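You operate a simulated robot arm through the tools that you are given. There is no shell and no other tool.

You are at the controls of a simulated robot arm. One attempt, no reset.

JOB
Tighten screws one and five to the torque on the job card.
Fine: set the dial first, one run a screw; the driver goes back in its holder. Set down upright: torque driver.

Only the result counts: the job must be done as asked and must still hold three seconds after the hand-in. Knocking over, shifting, dropping, spilling or breaking anything else fails it.

ROBOT AND FRAMES
A 6-joint arm with a two-finger parallel gripper, fixed in place. Base frame: the origin is on the floor under the middle of its stand, x ahead of it, y to its left, z up. Lengths are in m, angles in rad, forces in N, time in s.
With the tool pointing down near the work surface it reaches from about 0.3 to 0.66 m from the base axis. Its first joint turns from -2.007 to 2.007 rad. Payload 3.43 kg.
The tool frame sits at the grasp point between the pads (the TCP): z along the fingers, y along the line on which they close. The tips reach 0.034 m beyond it. The gripper opens to 0.128 m. The fingers are 0.024 m wide and 0.012 m thick; the gripper's body (0.048 by 0.13 m) begins 0.096 m behind the TCP.
Orientation is told as [roll, pitch, yaw] about the base's x, y, z axes, in that order, counted from this pose: with the fingers straight down and closing along the base's y, the tool's x points along the base's -x, its y along +y and its z along -z.

CONTROLS
- The arm moves only by the tool play_rows. Its argument "motion" is a list of rows, each a list of 7 numbers: the turn, a rotation vector about the tool's x, y, z in rad, then the shift along the tool's x, y, z in m, then the finger opening in m, from 0 to 0.128. In form: [[rx, ry, rz, tx, ty, tz, jaw], ...]. A call has 1 to 20 rows; each row shifts and turns the commanded pose from where the row before left it, along the tool's axes as they then stand. A row lasts 0.2 s, in which the tool goes at most 0.05 m and 0.15 rad; a call with a longer step from one row to the next is refused whole, and so is a gripper value outside its range. A pose out of reach is approached as far as the arm can. The call stops where the force on the tool passes 40 N (or 10 N more than at its start, if that is more) or the arm is blocked; 0.2 s more then pass. Each finger travels about 0.153 m/s and halts on what it meets, pressing with about 28 N; the grip force reading is that of the motor and also rises with nothing between the fingers. The clock runs only during rows and for 0.2 s after the last one: add rows that do not move to give the fingers time. It gives the time, the measured TCP pose, the force on the tool (base axes), the opening and the grip force at its end, in the units of the frame above (readings bear some noise), with the torque about the TCP (base axes, N m) and any sound that the robot's microphone picked up, and new pictures: "show" is both (left out), scene, wrist or none.
- Cameras (640 x 400 px; columns grow to the right, rows downward): "scene" is fixed at [0.4005, 0.4987, 1.7028]; the picture's right is [-0.94, -0.33, 0.00], its down [-0.24, 0.69, -0.68] and it looks along [0.22, -0.64, -0.73] (base axes); focal length 326 px, centre (320, 200). "wrist" rides on the gripper at [0.076, -0.011, -0.16] in the tool frame; the picture's right is [0.15, 0.99, 0.00], its down [-0.88, 0.13, -0.46] and it looks along [-0.45, 0.07, 0.89] (tool axes); focal length 234 px, centre (320, 200). There is no depth. A picture from a camera that has moved, and an enlarged one, comes with that camera's place and axes in the base frame and with its lens.
- raise_lower(by): slides the trunk up (or, below 0, down) by that many m; the arm rides with it, the base frame stays. It gives what a move gives, with no picture.
- enlarge(camera, box): a new picture of the part [left, top, right, bottom] of that camera's present view, enlarged. The clock stands still meanwhile.
- finish_job(): hands the job in; it is judged then, once.

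Nothing tells you positions but the pictures and the camera data. Unless the task says otherwise, let go and move clear before handing in.

The tools are called after "Call:" as name(argument=value, ...) on one line, values as JSON. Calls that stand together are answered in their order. play_rows: Moves the arm, as the interface text tells. Its arguments: {"type":"object","properties":{"motion":{"type":"array"},"show":{"type":"string","enum":["both","scene","wrist","none"]}},"required":["motion"]} The other tools are called the same way: raise_lower (by) moves the trunk up or down; enlarge (camera, box) takes an enlarged picture of a part of a camera's view; finish_job () hands the job in.

At the start:

```text
time: 0.0
tcp_pos: [0.4097, -0.0351, 1.2937]
tool_rot: [-0.001, 0.001, 0.001]
force: [0.5, -1.1, 0.1]
wrist_torque: [-0.03, -0.02, 0.04]
finger_gap: 0.1282
grip_force: 0.0
trunk travel left (down, up): [-0.925, 0.065]
```

scene: 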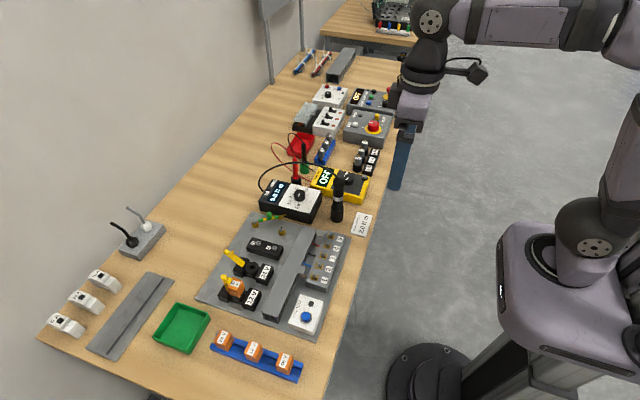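
wrist: 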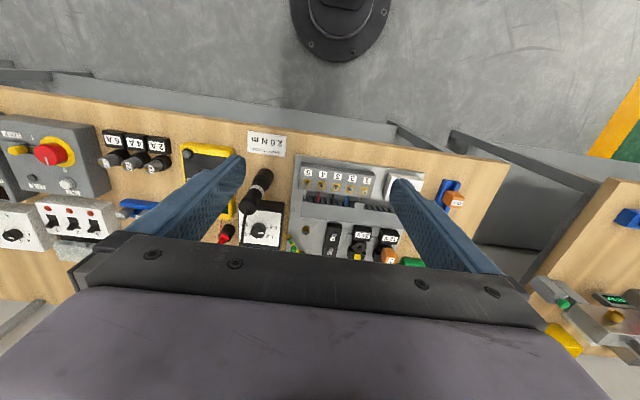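

I see a bench with a panel with five numbered screws, a black torque driver standing in a holder, a controller box with a dial and a job card nearby. I'll enlarge those areas first to read them.

Call:
enlarge(camera="scene", box=[240, 150, 400, 250])

Call:
enlarge(camera="wrist", box=[220, 110, 420, 270])

Call:
enlarge(camera="scene", box=[200, 200, 380, 340])

```text
4.00 times, centred on (320, 200) of scene
camera zoom: at [0.4005, 0.4987, 1.7028], right [-0.94, -0.33, 0.0], down [-0.24, 0.69, -0.68], along [0.22, -0.64, -0.73], focal length 1304 px, centre (320, 200)
```

zoom: 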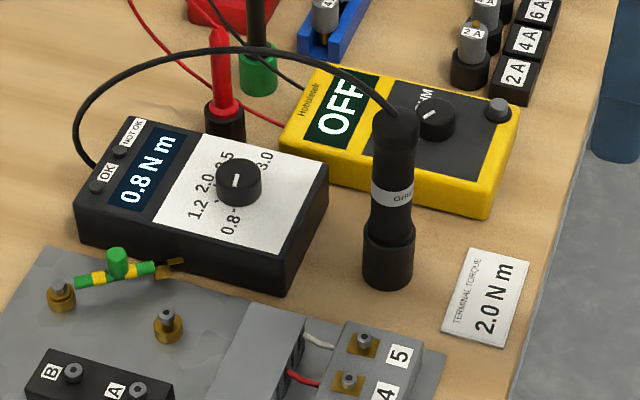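

```text
2.50 times, centred on (320, 190) of wrist
camera zoom: at [0.3366, -0.0456, 1.4535], right [-0.15, 0.99, 0.0], down [0.88, 0.13, 0.46], along [0.45, 0.07, -0.89], focal length 585 px, centre (320, 225)
```

zoom: 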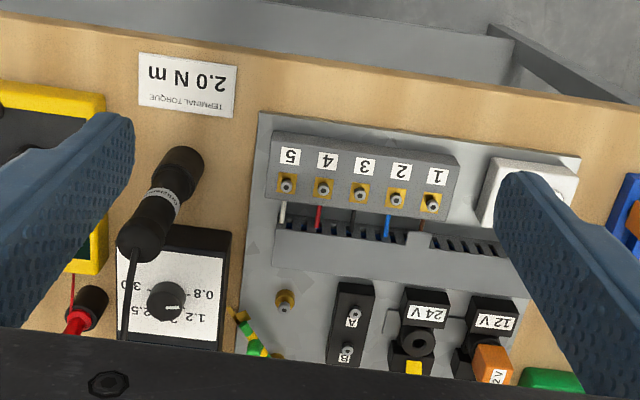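

```text
2.86 times, centred on (290, 270) of scene
camera zoom: at [0.4005, 0.4987, 1.7028], right [-0.94, -0.33, 0.0], down [-0.24, 0.69, -0.68], along [0.22, -0.64, -0.73], focal length 931 px, centre (406, 0)
```

zoom: 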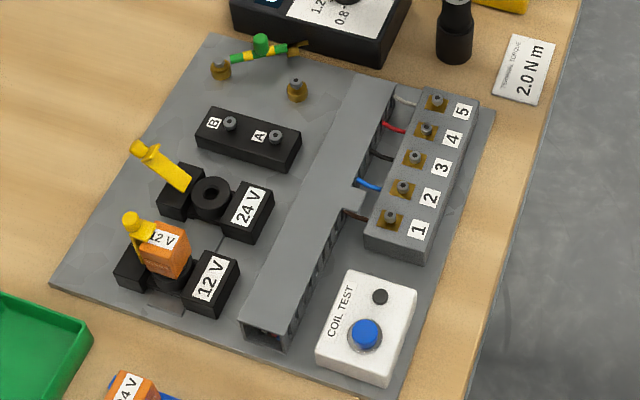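

I can read the job card as 2.0 N m, and the dial is now at 0.8. I estimate the dial at about (0.69, -0.14, 0.97), the driver at about (0.57, -0.155) with its top near z 1.05, screw 5 at about (0.556, -0.043, 0.947) and screw 1 at about (0.553, 0.096, 0.948). Next I move the wrist camera closer to the driver and controller.

Call:
play_rows(motion=[[0, 0, 0, -0.02, -0.04, 0, 0.128], [0, 0, 0, -0.02, -0.04, 0, 0.128], [0, 0, 0, -0.02, -0.04, 0, 0.128], [0, 0, 0, -0.02, 0, 0.02, 0.128], [0, 0, 0, 0, 0, 0.02, 0.128], [0, 0, 0, 0, 0, 0, 0.128]], show="both")

```text
time: 1.4
tcp_pos: [0.492, -0.1535, 1.2527]
tool_rot: [-0.001, -0.001, -0.001]
force: [0.4, 0.4, 0.1]
wrist_torque: [-0.01, 0.0, -0.02]
finger_gap: 0.128
grip_force: 0.1
trunk travel left (down, up): [-0.925, 0.065]
camera wrist: at [0.418, -0.1653, 1.4134], right [-0.15, 0.99, 0.0], down [0.88, 0.13, 0.46], along [0.45, 0.07, -0.89], focal length 234 px, centre (320, 200)
```

scene: 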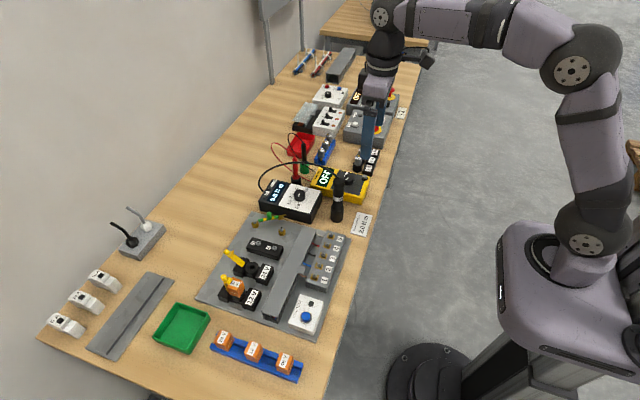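
wrist: 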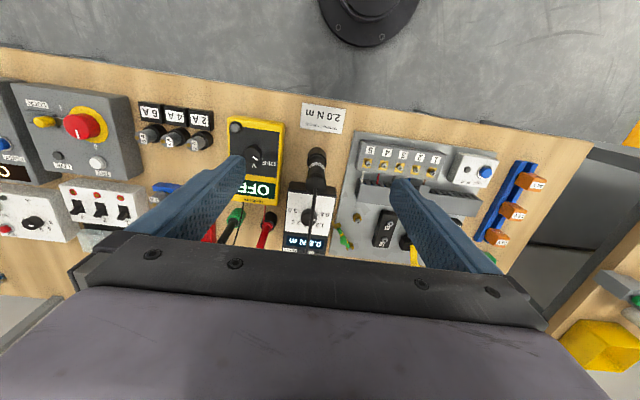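

Call:
enlarge(camera="wrist", box=[260, 130, 380, 260])

Call:
enlarge(camera="scene", box=[255, 160, 375, 235])

```text
3.08 times, centred on (320, 195) of wrist
camera zoom: at [0.418, -0.1653, 1.4134], right [-0.15, 0.99, 0.0], down [0.88, 0.13, 0.46], along [0.45, 0.07, -0.89], focal length 720 px, centre (320, 215)
```

zoom: 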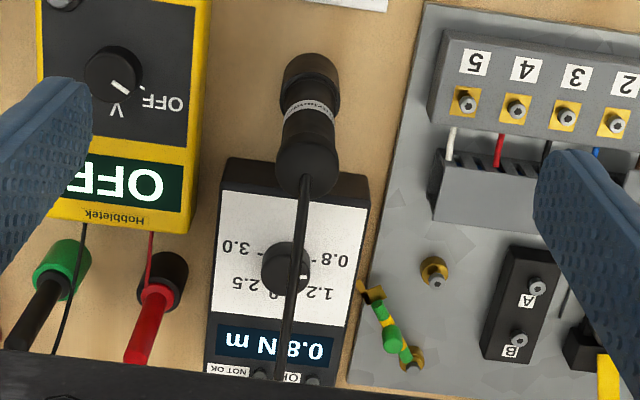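

```text
5.33 times, centred on (315, 198) of scene
camera zoom: at [0.4005, 0.4987, 1.7028], right [-0.94, -0.33, 0.0], down [-0.24, 0.69, -0.68], along [0.22, -0.64, -0.73], focal length 1738 px, centre (347, 213)
```

zoom: 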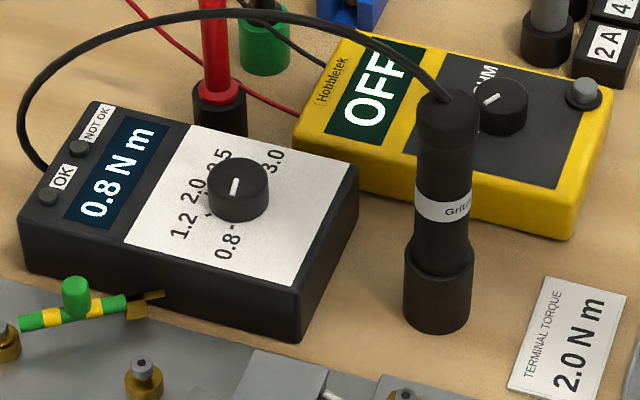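

The card clearly asks for 2.0 N m. The dial's positions run 0.8, 1.2, 2.0, 2.5, 3.0 clockwise as seen from above, so 2.0 is roughly a quarter turn away, and the driver's cable passes over the dial. I'll move in closer above the dial to locate it accurately and check the reach.

Call:
play_rows(motion=[[0, 0, 0, -0.03, 0, 0.02, 0.128], [0, 0, 0, -0.03, 0, 0.02, 0.128], [0, 0, 0, -0.03, 0, 0.02, 0.128], [0, 0, 0, -0.03, 0, 0.02, 0.128], [0, 0, 0, -0.008, 0.003, 0.02, 0.128], [0, 0, 0, 0, 0, 0, 0.128]], show="both")

```text
time: 2.8
tcp_pos: [0.6199, -0.1506, 1.1518]
tool_rot: [-0.001, 0.001, 0.001]
force: [-0.6, 0.0, -0.4]
wrist_torque: [0.03, 0.01, 0.0]
finger_gap: 0.1279
grip_force: 0.1
trunk travel left (down, up): [-0.925, 0.065]
camera wrist: at [0.5445, -0.1612, 1.3128], right [-0.15, 0.99, 0.0], down [0.88, 0.13, 0.46], along [0.45, 0.07, -0.89], focal length 234 px, centre (320, 200)
```

scene: 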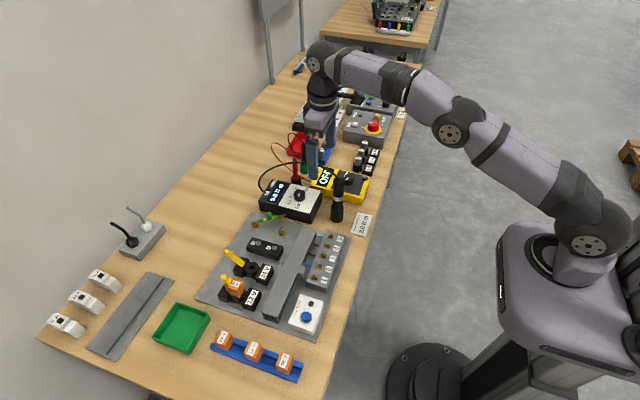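
wrist: 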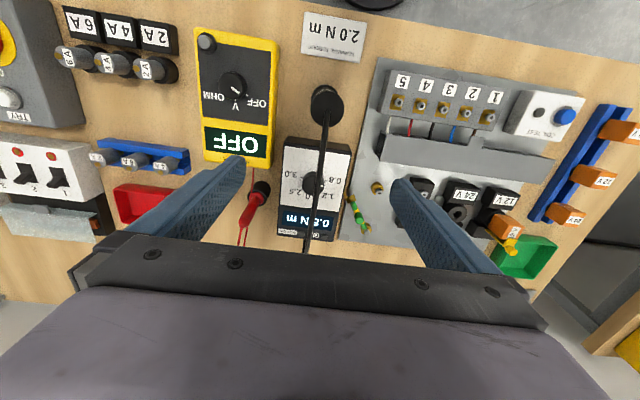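

Call:
enlarge(camera="wrist", box=[270, 60, 390, 260])

Call:
enlarge(camera="wrist", box=[270, 130, 370, 245])

Call:
enlarge(camera="scene", box=[250, 120, 380, 230])

```text
2.00 times, centred on (330, 160) of wrist
camera zoom: at [0.5445, -0.1612, 1.3128], right [-0.15, 0.99, 0.0], down [0.88, 0.13, 0.46], along [0.45, 0.07, -0.89], focal length 468 px, centre (300, 280)
```

zoom: 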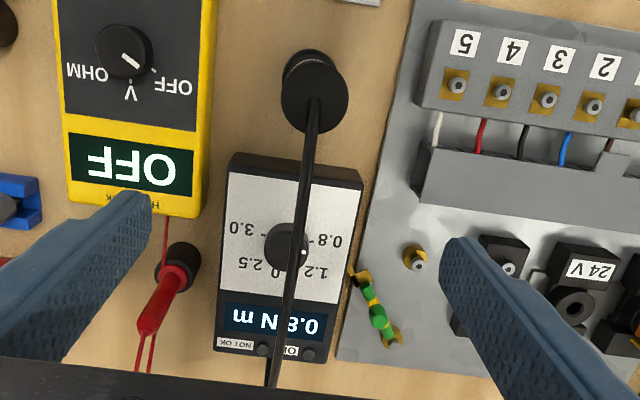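

```text
3.48 times, centred on (320, 188) of wrist
camera zoom: at [0.5445, -0.1612, 1.3128], right [-0.15, 0.99, 0.0], down [0.88, 0.13, 0.46], along [0.45, 0.07, -0.89], focal length 814 px, centre (320, 244)
```

zoom: 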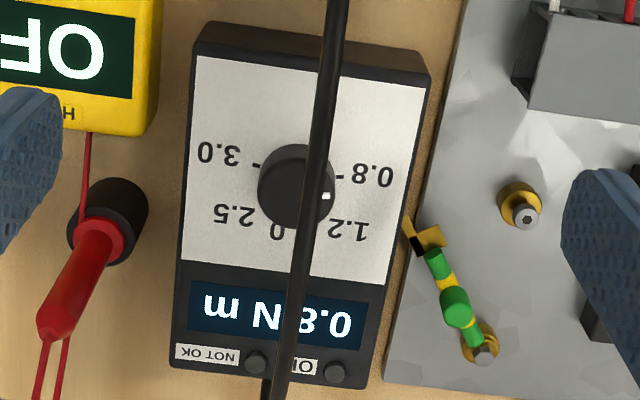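

```text
3.64 times, centred on (315, 175) of scene
camera zoom: at [0.4005, 0.4987, 1.7028], right [-0.94, -0.33, 0.0], down [-0.24, 0.69, -0.68], along [0.22, -0.64, -0.73], focal length 1185 px, centre (338, 291)
```

zoom: 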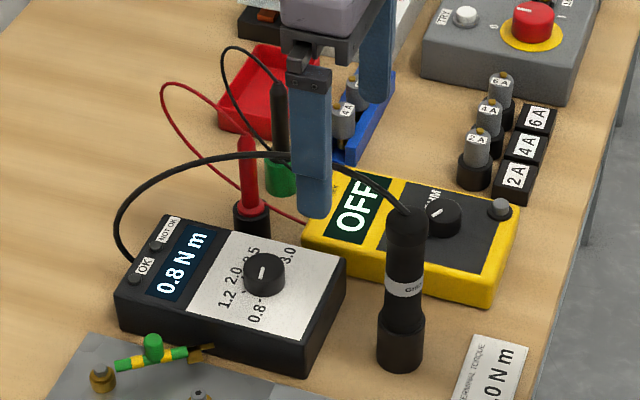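

The knob top sits at about (0.6895, -0.149, 0.969), about 0.035 m across, with labels every 45°, so 2.0 is 90° clockwise from above. I'll move over it at a safe height, with the open fingers straddling the cable, and check that the arm gets that far.

Call:
play_rows(motion=[[0, 0, 0, -0.025, 0, 0, 0.128], [0, 0, 0, -0.025, 0.001, 0, 0.128], [0, 0, 0, -0.0195, 0.001, 0, 0.128], [0, 0, 0, 0, 0, 0, 0.128]], show="both")

```text
time: 3.8
tcp_pos: [0.6285, -0.1403, 1.1453]
tool_rot: [-0.001, -0.001, 0.0]
force: [0.5, -0.2, -0.2]
wrist_torque: [0.01, -0.02, -0.01]
finger_gap: 0.1281
grip_force: 0.0
out of reach, approached as far as the arm can: row 1, 2, 3
trunk travel left (down, up): [-0.925, 0.065]
camera wrist: at [0.5533, -0.1509, 1.3049], right [-0.15, 0.99, 0.0], down [0.88, 0.13, 0.46], along [0.45, 0.07, -0.89], focal length 234 px, centre (320, 200)
```

scene: 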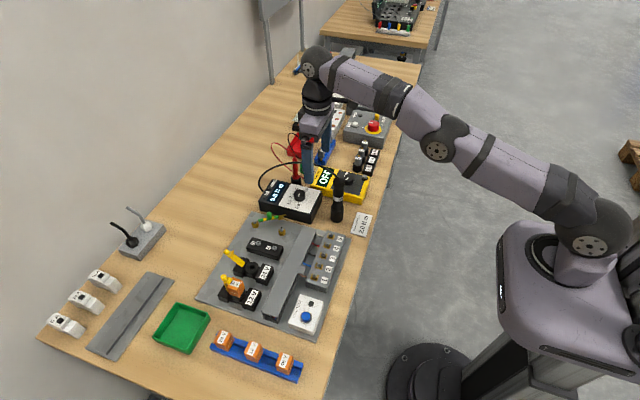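
wrist: 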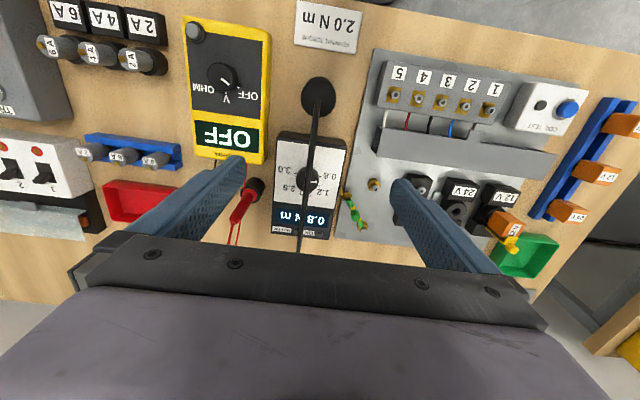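

Pointing straight down, the arm stops about 6 cm short of the dial. I'll lean the tool outward by about 15° to gain reach while still high, then check the pose.

Call:
play_rows(motion=[[0, -0.13, 0, 0, 0, 0, 0.128], [0, -0.13, 0, 0, 0, 0, 0.128], [0, 0, 0, 0, 0, 0, 0.128]], show="none")

```text
time: 4.6
tcp_pos: [0.6286, -0.141, 1.1444]
tool_rot: [0.0, -0.261, -0.001]
force: [0.0, -0.4, 0.3]
wrist_torque: [-0.01, -0.03, -0.03]
finger_gap: 0.1283
grip_force: 0.0
trunk travel left (down, up): [-0.925, 0.065]
```

Call:
play_rows(motion=[[0, 0, 0, -0.0276, -0.0039, 0.0148, 0.128], [0, 0, 0, -0.0275, -0.0038, 0.0148, 0.128], [0, 0, 0, 0, 0, 0, 0.128]], show="both")

```text
time: 5.4
tcp_pos: [0.6869, -0.1477, 1.1297]
tool_rot: [0.001, -0.261, 0.0]
force: [0.4, 0.0, 0.2]
wrist_torque: [-0.02, -0.02, 0.03]
finger_gap: 0.1283
grip_force: 0.1
trunk travel left (down, up): [-0.925, 0.065]
camera wrist: at [0.5742, -0.1594, 1.2655], right [-0.14, 0.99, -0.04], down [0.73, 0.13, 0.67], along [0.66, 0.07, -0.74], focal length 234 px, centre (320, 200)
```

scene: 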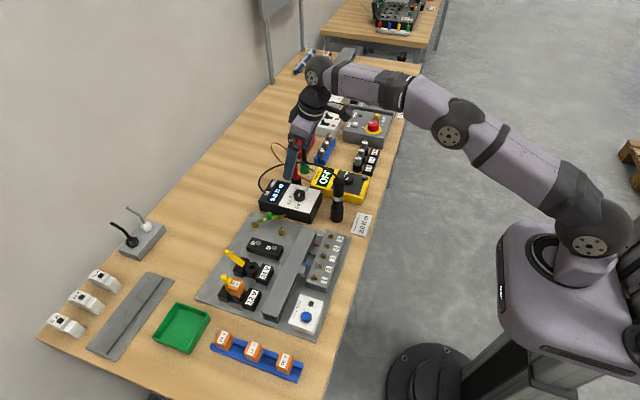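
wrist: 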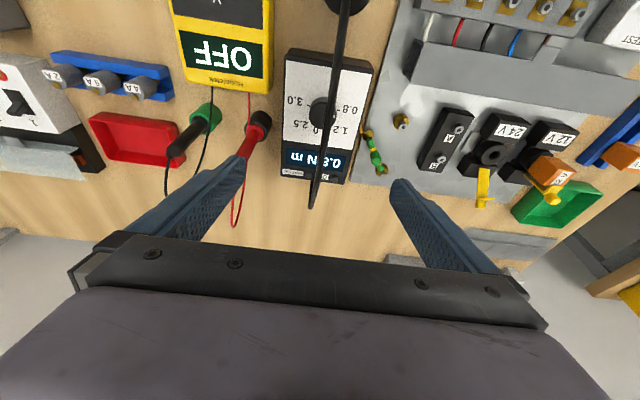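

Call:
enlarge(camera="wrist", box=[260, 40, 390, 200])

Call:
enlarge(camera="scene", box=[250, 100, 380, 230])

```text
2.50 times, centred on (325, 120) of wrist
camera zoom: at [0.5742, -0.1594, 1.2655], right [-0.14, 0.99, -0.04], down [0.73, 0.13, 0.67], along [0.66, 0.07, -0.74], focal length 585 px, centre (308, 400)
```

zoom: 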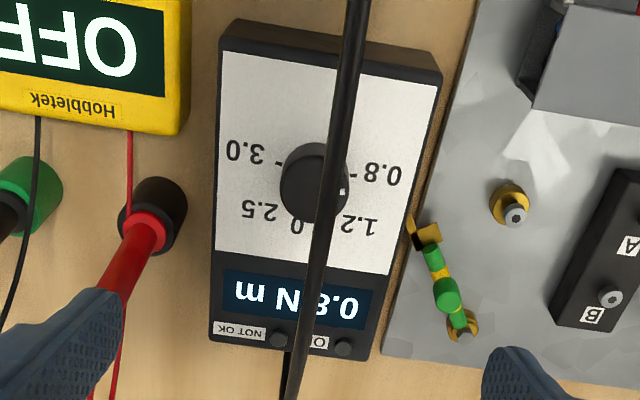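

```text
3.08 times, centred on (315, 165) of scene
camera zoom: at [0.4005, 0.4987, 1.7028], right [-0.94, -0.33, 0.0], down [-0.24, 0.69, -0.68], along [0.22, -0.64, -0.73], focal length 1003 px, centre (335, 308)
```

zoom: 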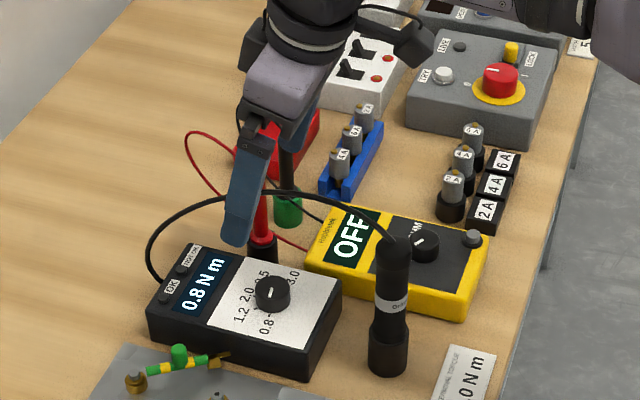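

The tool reaches the dial with this lean, and the two views agree on the knob at about (0.691, -0.149), top about 0.970, with the box plate at about 0.952. I'll narrow the fingers to clear the red probe, descend to just above the knob, reduce the lean a little and then look again.

Call:
play_rows(motion=[[0, 0, 0, 0, 0, 0, 0.07], [0, 0, 0, 0, 0, 0, 0.07], [0, 0, 0, 0.0068, -0.0004, 0.0292, 0.07], [0, 0, 0, 0.0068, -0.0003, 0.0292, 0.07], [0, 0, 0, 0.0067, -0.0003, 0.0293, 0.07], [0, 0.08, 0, 0, 0, 0, 0.07], [0, 0, 0, 0, 0, 0, 0.07]], show="both")

```text
time: 7.0
tcp_pos: [0.6877, -0.1476, 1.0425]
tool_rot: [0.001, -0.181, 0.0]
force: [0.0, -0.6, -1.1]
wrist_torque: [0.0, 0.0, -0.03]
finger_gap: 0.0697
grip_force: 0.0
out of reach, approached as far as the arm can: row 6
trunk travel left (down, up): [-0.925, 0.065]
camera wrist: at [0.5852, -0.1583, 1.1855], right [-0.14, 0.99, -0.03], down [0.78, 0.13, 0.61], along [0.6, 0.07, -0.79], focal length 234 px, centre (320, 200)
```

scene: 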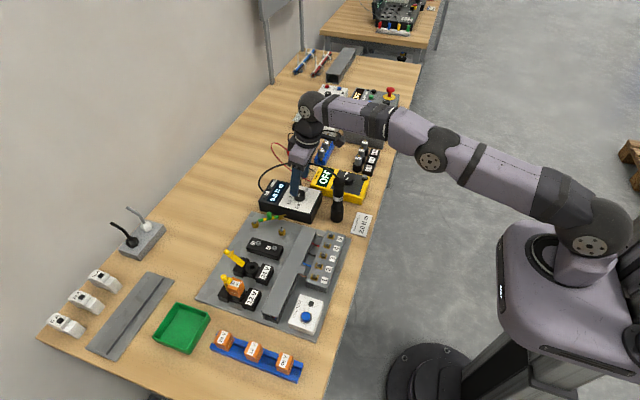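
wrist: 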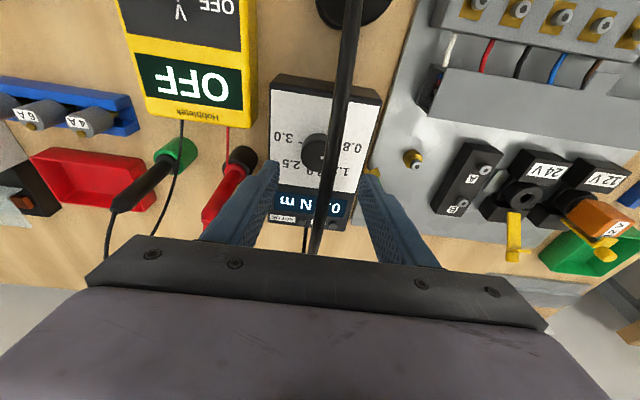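

Call:
enlarge(camera="wrist", box=[250, 80, 400, 240])

Call:
enlarge(camera="scene", box=[250, 140, 360, 230])

```text
2.50 times, centred on (325, 160) of wrist
camera zoom: at [0.5852, -0.1583, 1.1855], right [-0.14, 0.99, -0.03], down [0.78, 0.13, 0.61], along [0.6, 0.07, -0.79], focal length 585 px, centre (308, 300)
```

zoom: 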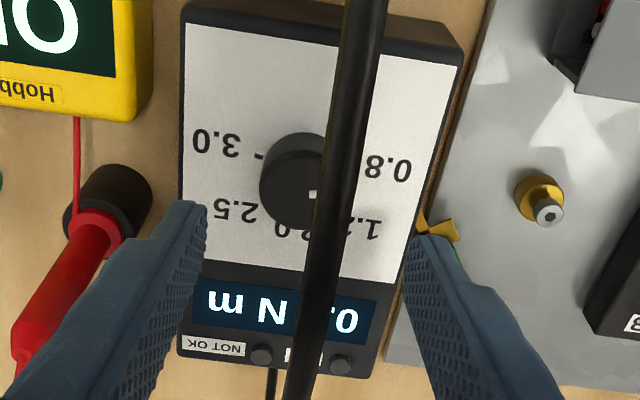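

```text
4.44 times, centred on (305, 185) of scene
camera zoom: at [0.4005, 0.4987, 1.7028], right [-0.94, -0.33, 0.0], down [-0.24, 0.69, -0.68], along [0.22, -0.64, -0.73], focal length 1448 px, centre (387, 267)
```

zoom: 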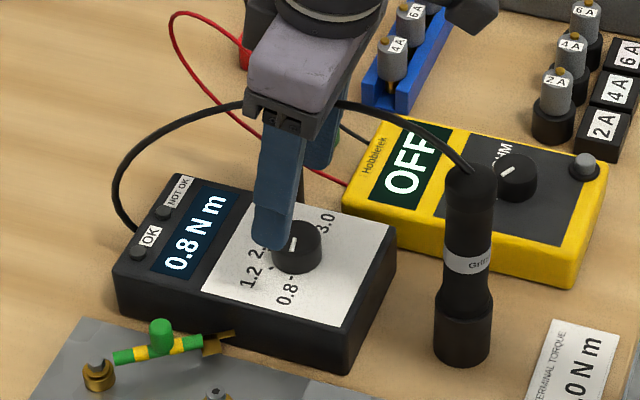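

The knob sits between the fingers and my estimate is holding at about (0.691, -0.1485). I'll back off slightly, turn the tool 45° counter-clockwise while still above the knob, and check before descending along the tool axis.

Call:
play_rows(motion=[[0, -0.03, 0, 0.0132, -0.0009, -0.0028, 0.07], [0, 0, -0.1333, 0, 0, 0, 0.07], [0, 0, -0.1333, 0, 0, 0, 0.07], [0, 0, -0.1333, 0, 0, 0, 0.07], [0, 0, -0.1333, 0, 0, 0, 0.065], [0, 0, -0.1333, 0, 0, 0, 0.06], [0, 0, -0.1333, 0, 0, 0, 0.06], [0, 0, 0, 0, 0, 0, 0.06]], show="both")

```text
time: 8.8
tcp_pos: [0.6738, -0.1485, 1.0426]
tool_rot: [-0.152, -0.145, 0.812]
force: [-0.4, 0.1, -0.7]
wrist_torque: [0.03, -0.02, -0.01]
finger_gap: 0.06
grip_force: 0.0
trunk travel left (down, up): [-0.925, 0.065]
camera wrist: at [0.5977, -0.2111, 1.1887], right [-0.79, 0.58, -0.17], down [0.41, 0.72, 0.55], along [0.45, 0.37, -0.82], focal length 234 px, centre (320, 200)
```

scene: 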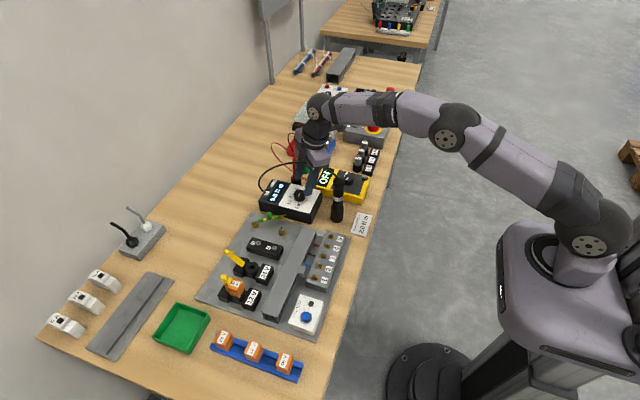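
wrist: 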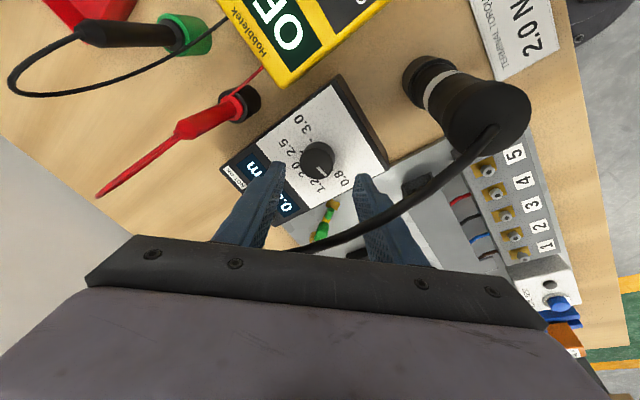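

Call:
enlarge(camera="wrist", box=[240, 90, 400, 230])

Call:
enlarge(camera="scene", box=[260, 150, 360, 230])

```text
2.86 times, centred on (320, 160) of wrist
camera zoom: at [0.5977, -0.2111, 1.1887], right [-0.79, 0.58, -0.17], down [0.41, 0.72, 0.55], along [0.45, 0.37, -0.82], focal length 669 px, centre (320, 314)
```

zoom: 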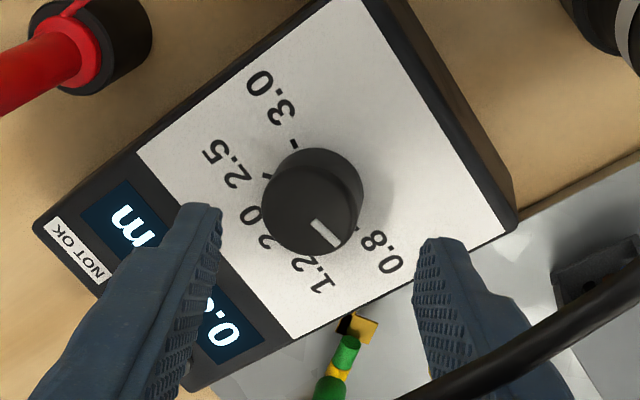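

```text
5.00 times, centred on (310, 190) of scene
camera zoom: at [0.4005, 0.4987, 1.7028], right [-0.94, -0.33, 0.0], down [-0.24, 0.69, -0.68], along [0.22, -0.64, -0.73], focal length 1630 px, centre (370, 250)
```

zoom: 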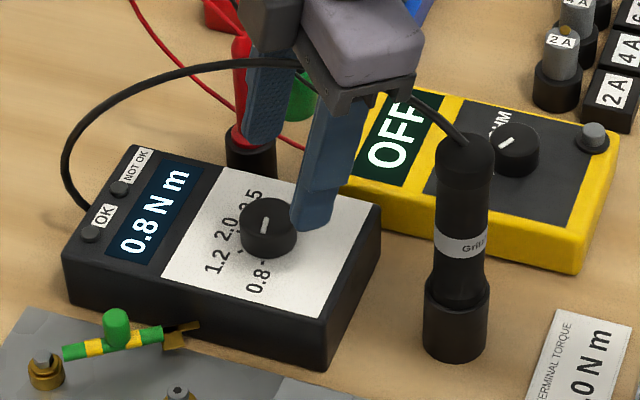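

The dial is now in clear view between the fingers, and the display reads 0.8. My refined estimate puts the knob centre at about (0.693, -0.150), 3 mm off the tool axis, so I'll correct that and descend along the tool axis.

Call:
play_rows(motion=[[0, 0, 0, -0.001, -0.003, 0, 0.052], [0, 0, 0, 0, 0, 0.012, 0.05], [0, 0, 0, 0, 0, 0.012, 0.05], [0, 0, 0, 0, 0, 0.01, 0.05], [0, 0, 0, 0, 0, 0, 0.05]], show="both")

Call:
enlarge(camera="wrist", box=[240, 100, 400, 240])

Call:
enlarge(camera="scene", box=[260, 150, 360, 230])

```text
time: 10.0
tcp_pos: [0.684, -0.1506, 1.0083]
tool_rot: [-0.152, -0.146, 0.811]
force: [-0.8, 0.6, -0.7]
wrist_torque: [-0.02, 0.0, 0.03]
finger_gap: 0.0501
grip_force: 0.0
trunk travel left (down, up): [-0.925, 0.065]
camera wrist: at [0.6071, -0.2133, 1.1555], right [-0.79, 0.58, -0.17], down [0.41, 0.72, 0.55], along [0.45, 0.37, -0.81], focal length 234 px, centre (320, 200)
```

scene: 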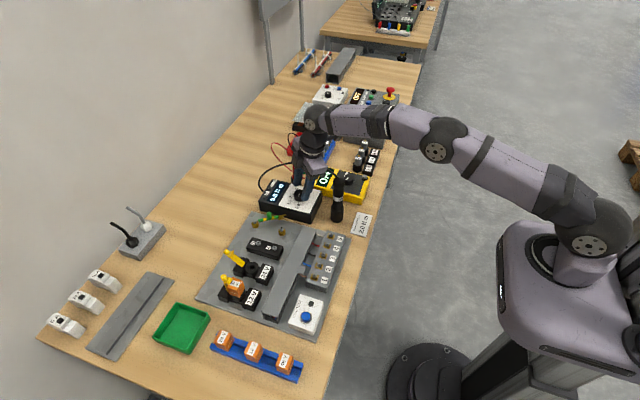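
wrist: 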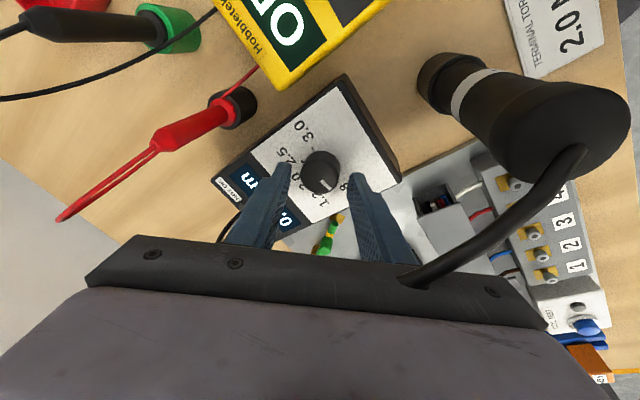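

```text
2.86 times, centred on (320, 170) of wrist
camera zoom: at [0.6071, -0.2133, 1.1555], right [-0.79, 0.58, -0.17], down [0.41, 0.72, 0.55], along [0.45, 0.37, -0.81], focal length 669 px, centre (320, 286)
```

zoom: 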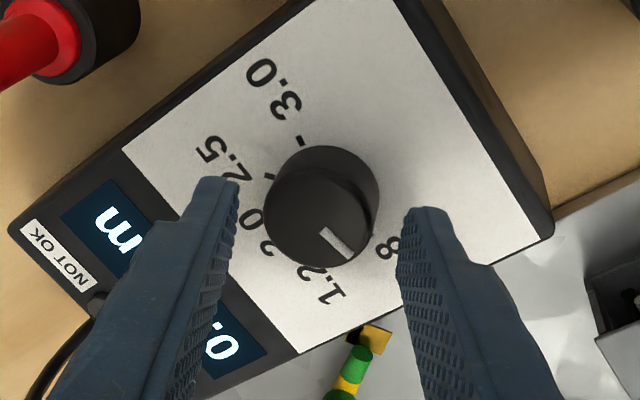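

```text
5.00 times, centred on (310, 190) of scene
camera zoom: at [0.4005, 0.4987, 1.7028], right [-0.94, -0.33, 0.0], down [-0.24, 0.69, -0.68], along [0.22, -0.64, -0.73], focal length 1630 px, centre (370, 250)
```

zoom: 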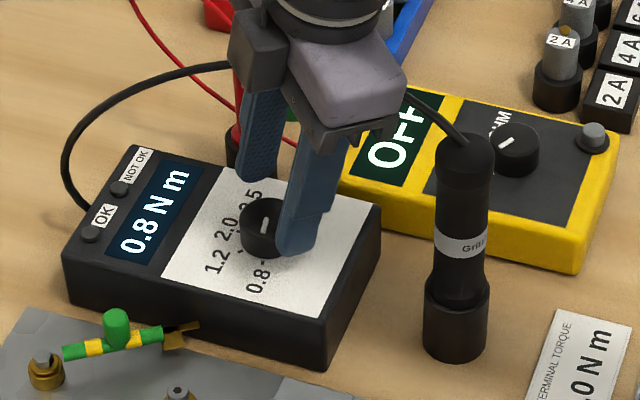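

The fingertips are now centred on the knob (within about 1 mm) and about 4 mm above its top; the cable passed the palm without any force. I'll go down 13 mm and close gently on the knob.

Call:
play_rows(motion=[[0, 0, 0, 0, 0, 0.007, 0.05], [0, 0, 0, 0, 0, 0.006, 0.05], [0, 0, 0, 0, 0, 0, 0.05], [0, 0, 0, 0, 0, 0, 0.04], [0, 0, 0, 0, 0, 0, 0.025], [0, 0, 0, 0, 0, 0, 0.025]], show="both")

Call:
enlarge(camera="wrist", box=[240, 100, 400, 240])

Call:
enlarge(camera="scene", box=[260, 150, 360, 230])

```text
time: 11.4
tcp_pos: [0.685, -0.1515, 0.9957]
tool_rot: [-0.151, -0.148, 0.81]
force: [0.3, -0.4, 0.6]
wrist_torque: [0.16, 0.33, -0.03]
finger_gap: 0.0359
grip_force: 45.1
trunk travel left (down, up): [-0.925, 0.065]
camera wrist: at [0.61, -0.2126, 1.143], right [-0.79, 0.58, -0.17], down [0.41, 0.72, 0.55], along [0.45, 0.37, -0.81], focal length 234 px, centre (320, 200)
```

scene: 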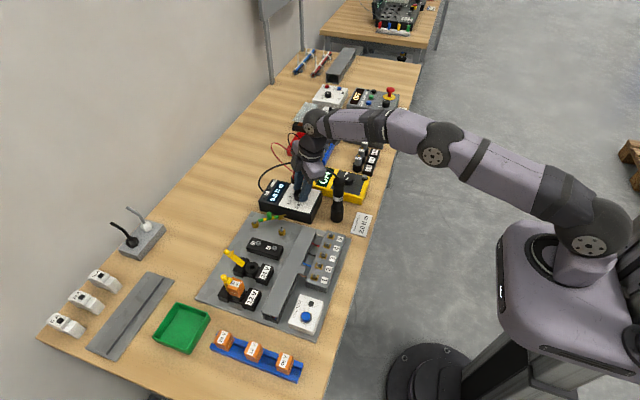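
wrist: 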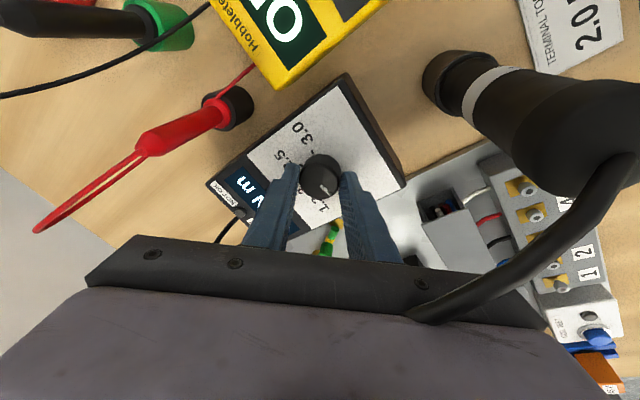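

```text
2.86 times, centred on (320, 170) of wrist
camera zoom: at [0.61, -0.2126, 1.143], right [-0.79, 0.58, -0.17], down [0.41, 0.72, 0.55], along [0.45, 0.37, -0.81], focal length 669 px, centre (320, 286)
```

zoom: 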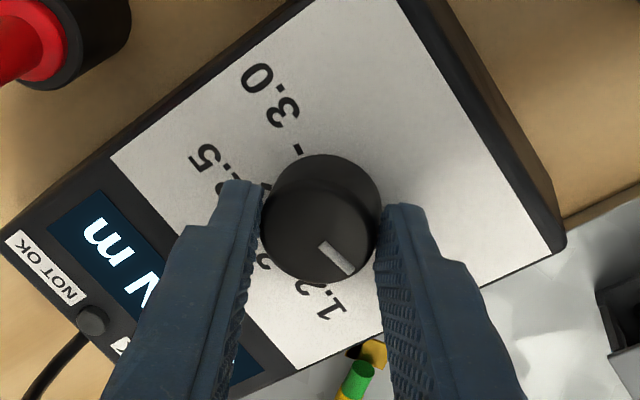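

```text
5.00 times, centred on (310, 190) of scene
camera zoom: at [0.4005, 0.4987, 1.7028], right [-0.94, -0.33, 0.0], down [-0.24, 0.69, -0.68], along [0.22, -0.64, -0.73], focal length 1630 px, centre (370, 250)
```

zoom: 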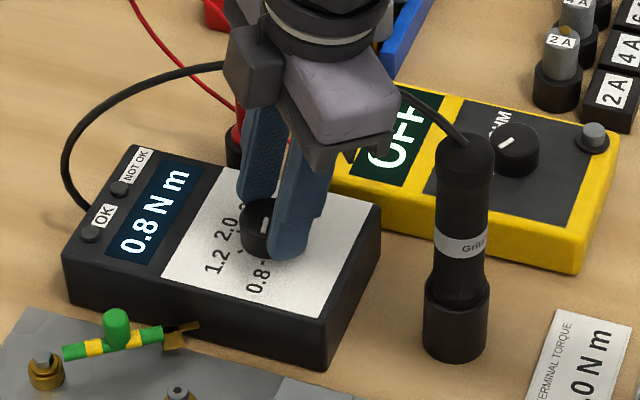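

The grip is good (0.036 m gap, almost no side force). I'll turn the tool clockwise by about 45° first and check the display.

Call:
play_rows(motion=[[0, 0, 0.1, 0, 0, 0, 0.025], [0, 0, 0.1, 0, 0, 0, 0.025], [0, 0, 0.1, 0, 0, 0, 0.025], [0, 0, 0.1, 0, 0, 0, 0.025], [0, 0, 0.1, 0, 0, 0, 0.025], [0, 0, 0.1, 0, 0, 0, 0.025], [0, 0, 0.1, 0, 0, 0, 0.025], [0, 0, 0.1, 0, 0, 0, 0.025]], show="both")

Call:
enlarge(camera="wrist", box=[240, 100, 400, 240])

Call:
enlarge(camera="scene", box=[260, 150, 360, 230])

```text
time: 13.2
tcp_pos: [0.6858, -0.1497, 0.9953]
tool_rot: [0.0, -0.21, -0.003]
force: [-3.5, 2.0, 3.0]
wrist_torque: [-0.55, 0.36, -0.02]
finger_gap: 0.0346
grip_force: 45.4
trunk travel left (down, up): [-0.925, 0.065]
camera wrist: at [0.5795, -0.1609, 1.1371], right [-0.14, 0.99, -0.03], down [0.77, 0.13, 0.63], along [0.63, 0.06, -0.78], focal length 234 px, centre (320, 200)
```

scene: 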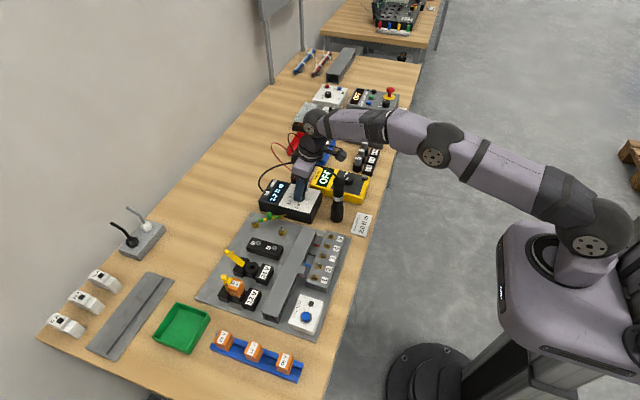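
wrist: 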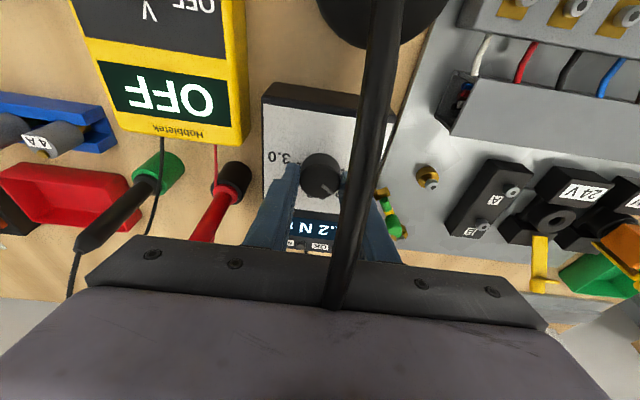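

```text
2.86 times, centred on (320, 170) of wrist
camera zoom: at [0.5795, -0.1609, 1.1371], right [-0.14, 0.99, -0.03], down [0.77, 0.13, 0.63], along [0.63, 0.06, -0.78], focal length 669 px, centre (320, 286)
```

zoom: 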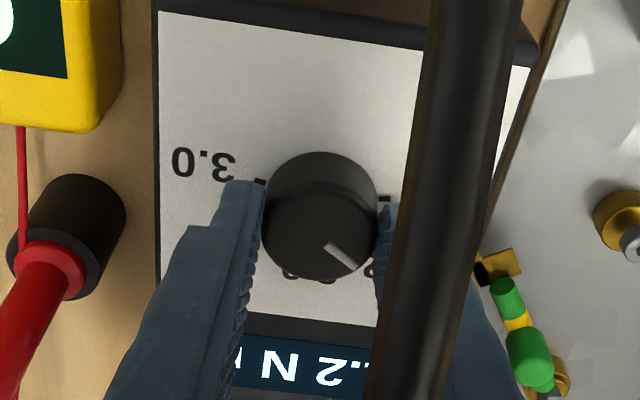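

```text
5.00 times, centred on (310, 190) of scene
camera zoom: at [0.4005, 0.4987, 1.7028], right [-0.94, -0.33, 0.0], down [-0.24, 0.69, -0.68], along [0.22, -0.64, -0.73], focal length 1630 px, centre (370, 250)
```

zoom: 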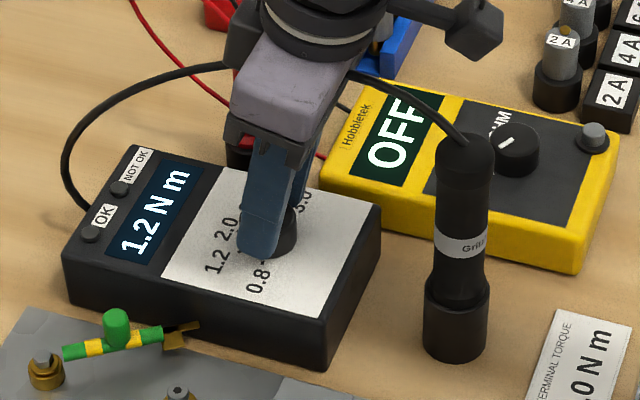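

The display now reads 1.2 N m, so the knob turns with the grip. I'll continue another 45° to reach 2.0.

Call:
play_rows(motion=[[0, 0, 0.1, 0, 0, 0, 0.025], [0, 0, 0.1, 0, 0, 0, 0.025], [0, 0, 0.1, 0, 0, 0, 0.025], [0, 0, 0.1, 0, 0, 0, 0.025], [0, 0, 0.1, 0, 0, 0, 0.025], [0, 0, 0.1, 0, 0, 0, 0.025], [0, 0, 0.1, 0, 0, 0, 0.025], [0, 0, 0.09, 0, 0, 0, 0.025]], show="both")

Call:
enlarge(camera="wrist", box=[240, 100, 400, 240])

Call:
enlarge(camera="scene", box=[260, 150, 360, 230])

```text
time: 15.0
tcp_pos: [0.6862, -0.1498, 0.9962]
tool_rot: [0.149, -0.148, -0.806]
force: [-1.5, 0.7, 1.7]
wrist_torque: [-1.2, -0.49, 0.01]
finger_gap: 0.0356
grip_force: 45.0
trunk travel left (down, up): [-0.925, 0.065]
camera wrist: at [0.594, -0.1037, 1.1405], right [0.59, 0.8, 0.13], down [0.6, -0.54, 0.6], along [0.54, -0.28, -0.79], focal length 234 px, centre (320, 200)
```

scene: 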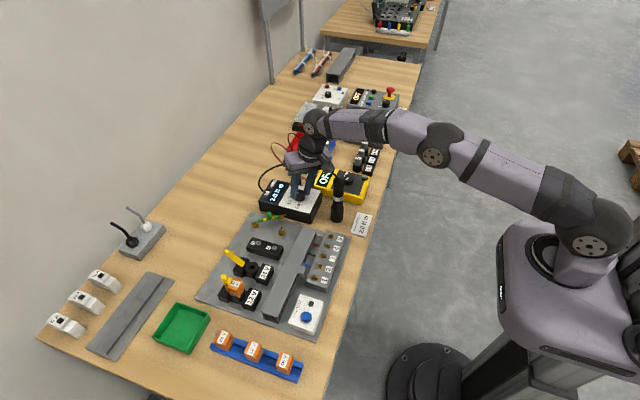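
wrist: 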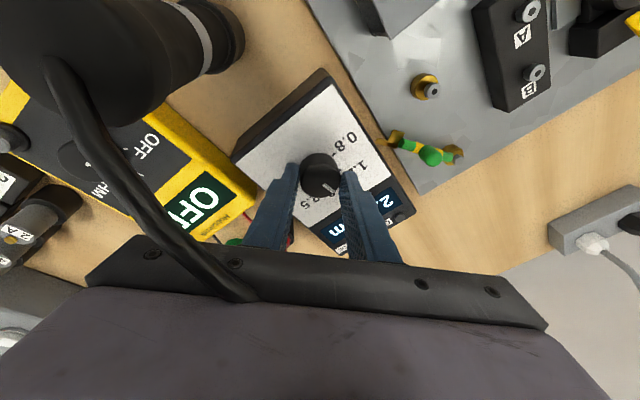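

```text
2.86 times, centred on (320, 170) of wrist
camera zoom: at [0.594, -0.1037, 1.1405], right [0.59, 0.8, 0.13], down [0.6, -0.54, 0.6], along [0.54, -0.28, -0.79], focal length 669 px, centre (320, 286)
```

zoom: 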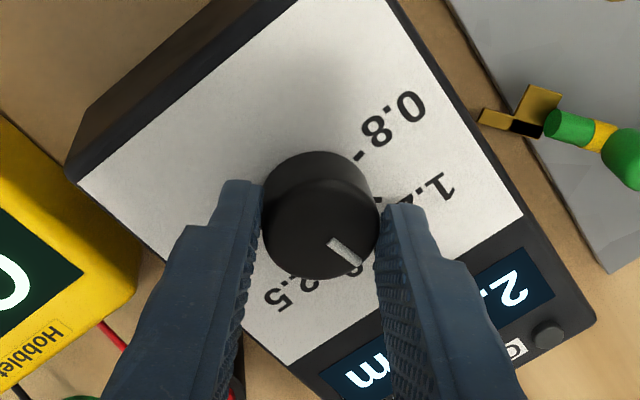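

```text
5.00 times, centred on (310, 190) of scene
camera zoom: at [0.4005, 0.4987, 1.7028], right [-0.94, -0.33, 0.0], down [-0.24, 0.69, -0.68], along [0.22, -0.64, -0.73], focal length 1630 px, centre (370, 250)
```

zoom: 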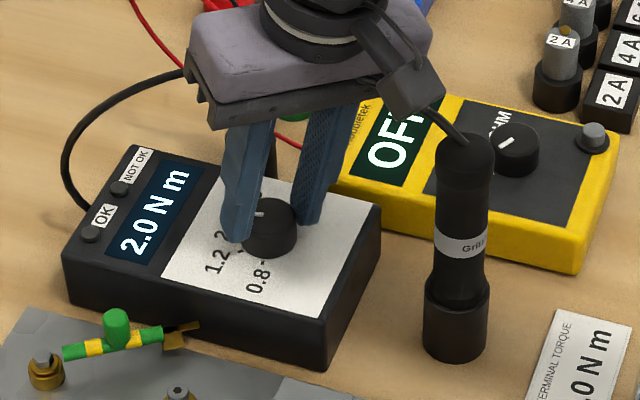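

The display now reads 2.0 N m. I'll release the knob, back off along the tool axis and confirm that the setting holds.

Call:
play_rows(motion=[[0, 0, 0, 0, 0, 0, 0.05], [0, 0, 0, 0, 0, 0, 0.05], [0, 0, 0, 0, 0, -0.02, 0.05], [0, 0, 0, 0, 0, -0.03, 0.05], [0, 0, 0, 0, 0, -0.03, 0.06], [0, 0, -0.13, 0, 0, -0.03, 0.06], [0, 0, -0.13, 0, 0, -0.03, 0.06], [0, 0, -0.13, 0, 0, 0, 0.06], [0, 0, -0.13, 0, 0, 0, 0.06], [0, 0, -0.13, 0, 0, 0, 0.06], [0, 0, -0.14, 0, 0, 0, 0.06], [0, 0, 0, 0, 0, 0, 0.06]], show="both")

Call:
enlarge(camera="scene", box=[260, 150, 360, 230])

```text
time: 17.6
tcp_pos: [0.6571, -0.1515, 1.1324]
tool_rot: [-0.002, -0.211, 0.001]
force: [-0.3, -0.2, -0.3]
wrist_torque: [0.01, 0.0, -0.01]
finger_gap: 0.0599
grip_force: 0.2
trunk travel left (down, up): [-0.925, 0.065]
camera wrist: at [0.551, -0.1621, 1.2741], right [-0.14, 0.99, -0.03], down [0.77, 0.13, 0.63], along [0.63, 0.07, -0.78], focal length 234 px, centre (320, 200)
```

scene: 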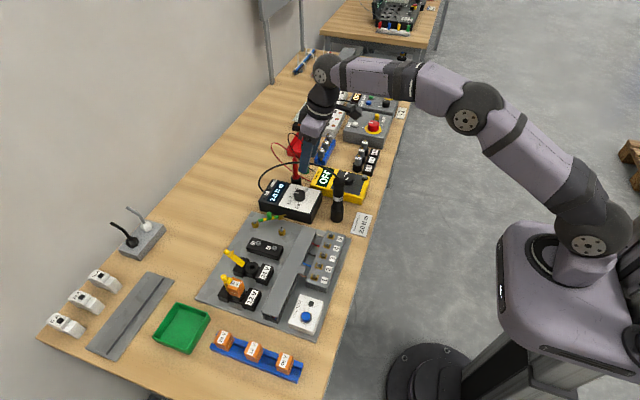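
wrist: 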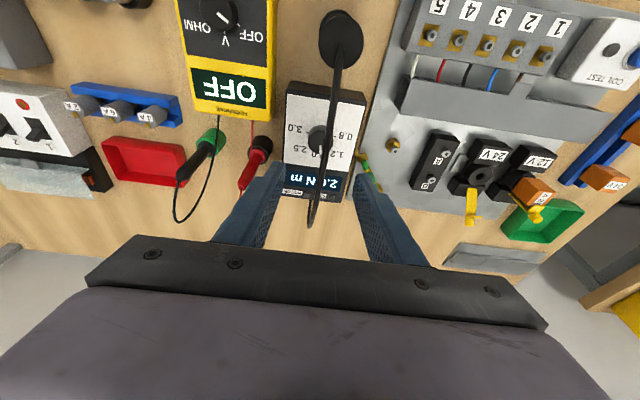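

```text
5.00 times, centred on (310, 190) of scene
camera zoom: at [0.4005, 0.4987, 1.7028], right [-0.94, -0.33, 0.0], down [-0.24, 0.69, -0.68], along [0.22, -0.64, -0.73], focal length 1630 px, centre (370, 250)
```

zoom: 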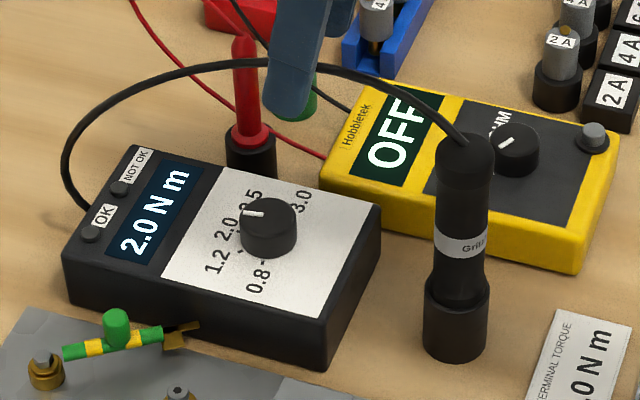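

The dial holds at 2.0 and the box hasn't moved. Next I bring the tool upright and move above the driver to look at it.

Call:
play_rows(motion=[[0, 0, 0, 0.0228, -0.0012, -0.0288, 0.08], [0, 0, 0, 0.0228, -0.0012, -0.0288, 0.1], [0, 0, 0, 0.0228, -0.0012, -0.0288, 0.12], [0, 0.105, 0, 0, 0, 0, 0.128], [0, 0.106, 0, 0, 0, 0, 0.128], [0, 0, 0, 0, 0, 0, 0.128]], show="both")

Call:
enlarge(camera="wrist", box=[240, 80, 400, 240])

Call:
enlarge(camera="scene", box=[300, 160, 380, 230])

```text
time: 19.0
tcp_pos: [0.5709, -0.1542, 1.204]
tool_rot: [0.0, 0.003, -0.001]
force: [-0.4, 0.1, -0.2]
wrist_torque: [-0.01, 0.02, -0.01]
finger_gap: 0.1279
grip_force: 0.0
trunk travel left (down, up): [-0.925, 0.065]
camera wrist: at [0.4966, -0.1648, 1.3642], right [-0.15, 0.99, 0.0], down [0.88, 0.13, 0.45], along [0.45, 0.07, -0.89], focal length 234 px, centre (320, 200)
```

scene: 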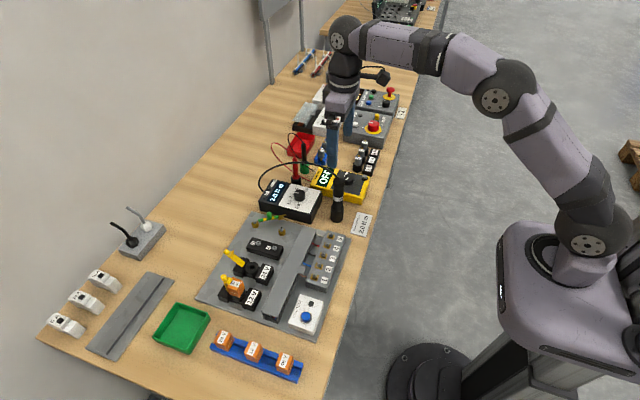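
wrist: 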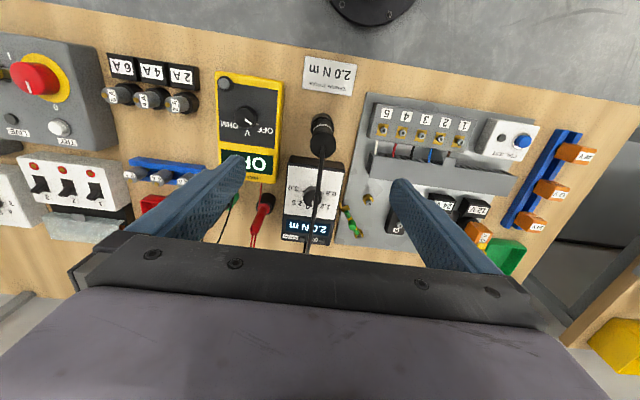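

```text
2.50 times, centred on (320, 160) of wrist
camera zoom: at [0.4966, -0.1648, 1.3642], right [-0.15, 0.99, 0.0], down [0.88, 0.13, 0.45], along [0.45, 0.07, -0.89], focal length 585 px, centre (320, 300)
```

zoom: 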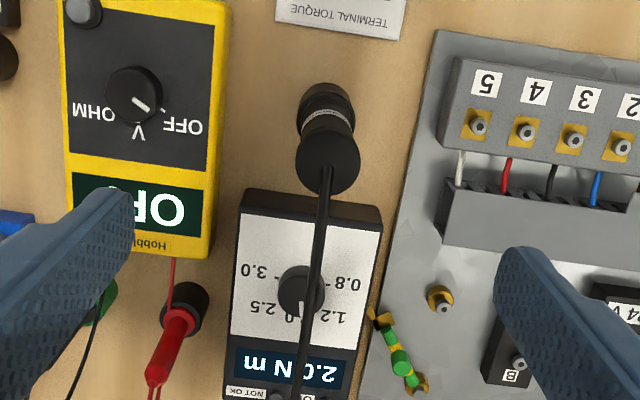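

```text
5.71 times, centred on (340, 195) of scene
camera zoom: at [0.4005, 0.4987, 1.7028], right [-0.94, -0.33, 0.0], down [-0.24, 0.69, -0.68], along [0.22, -0.64, -0.73], focal length 1862 px, centre (206, 229)
```

zoom: 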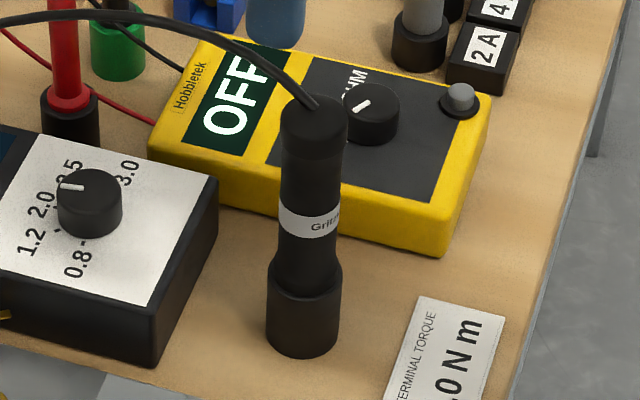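

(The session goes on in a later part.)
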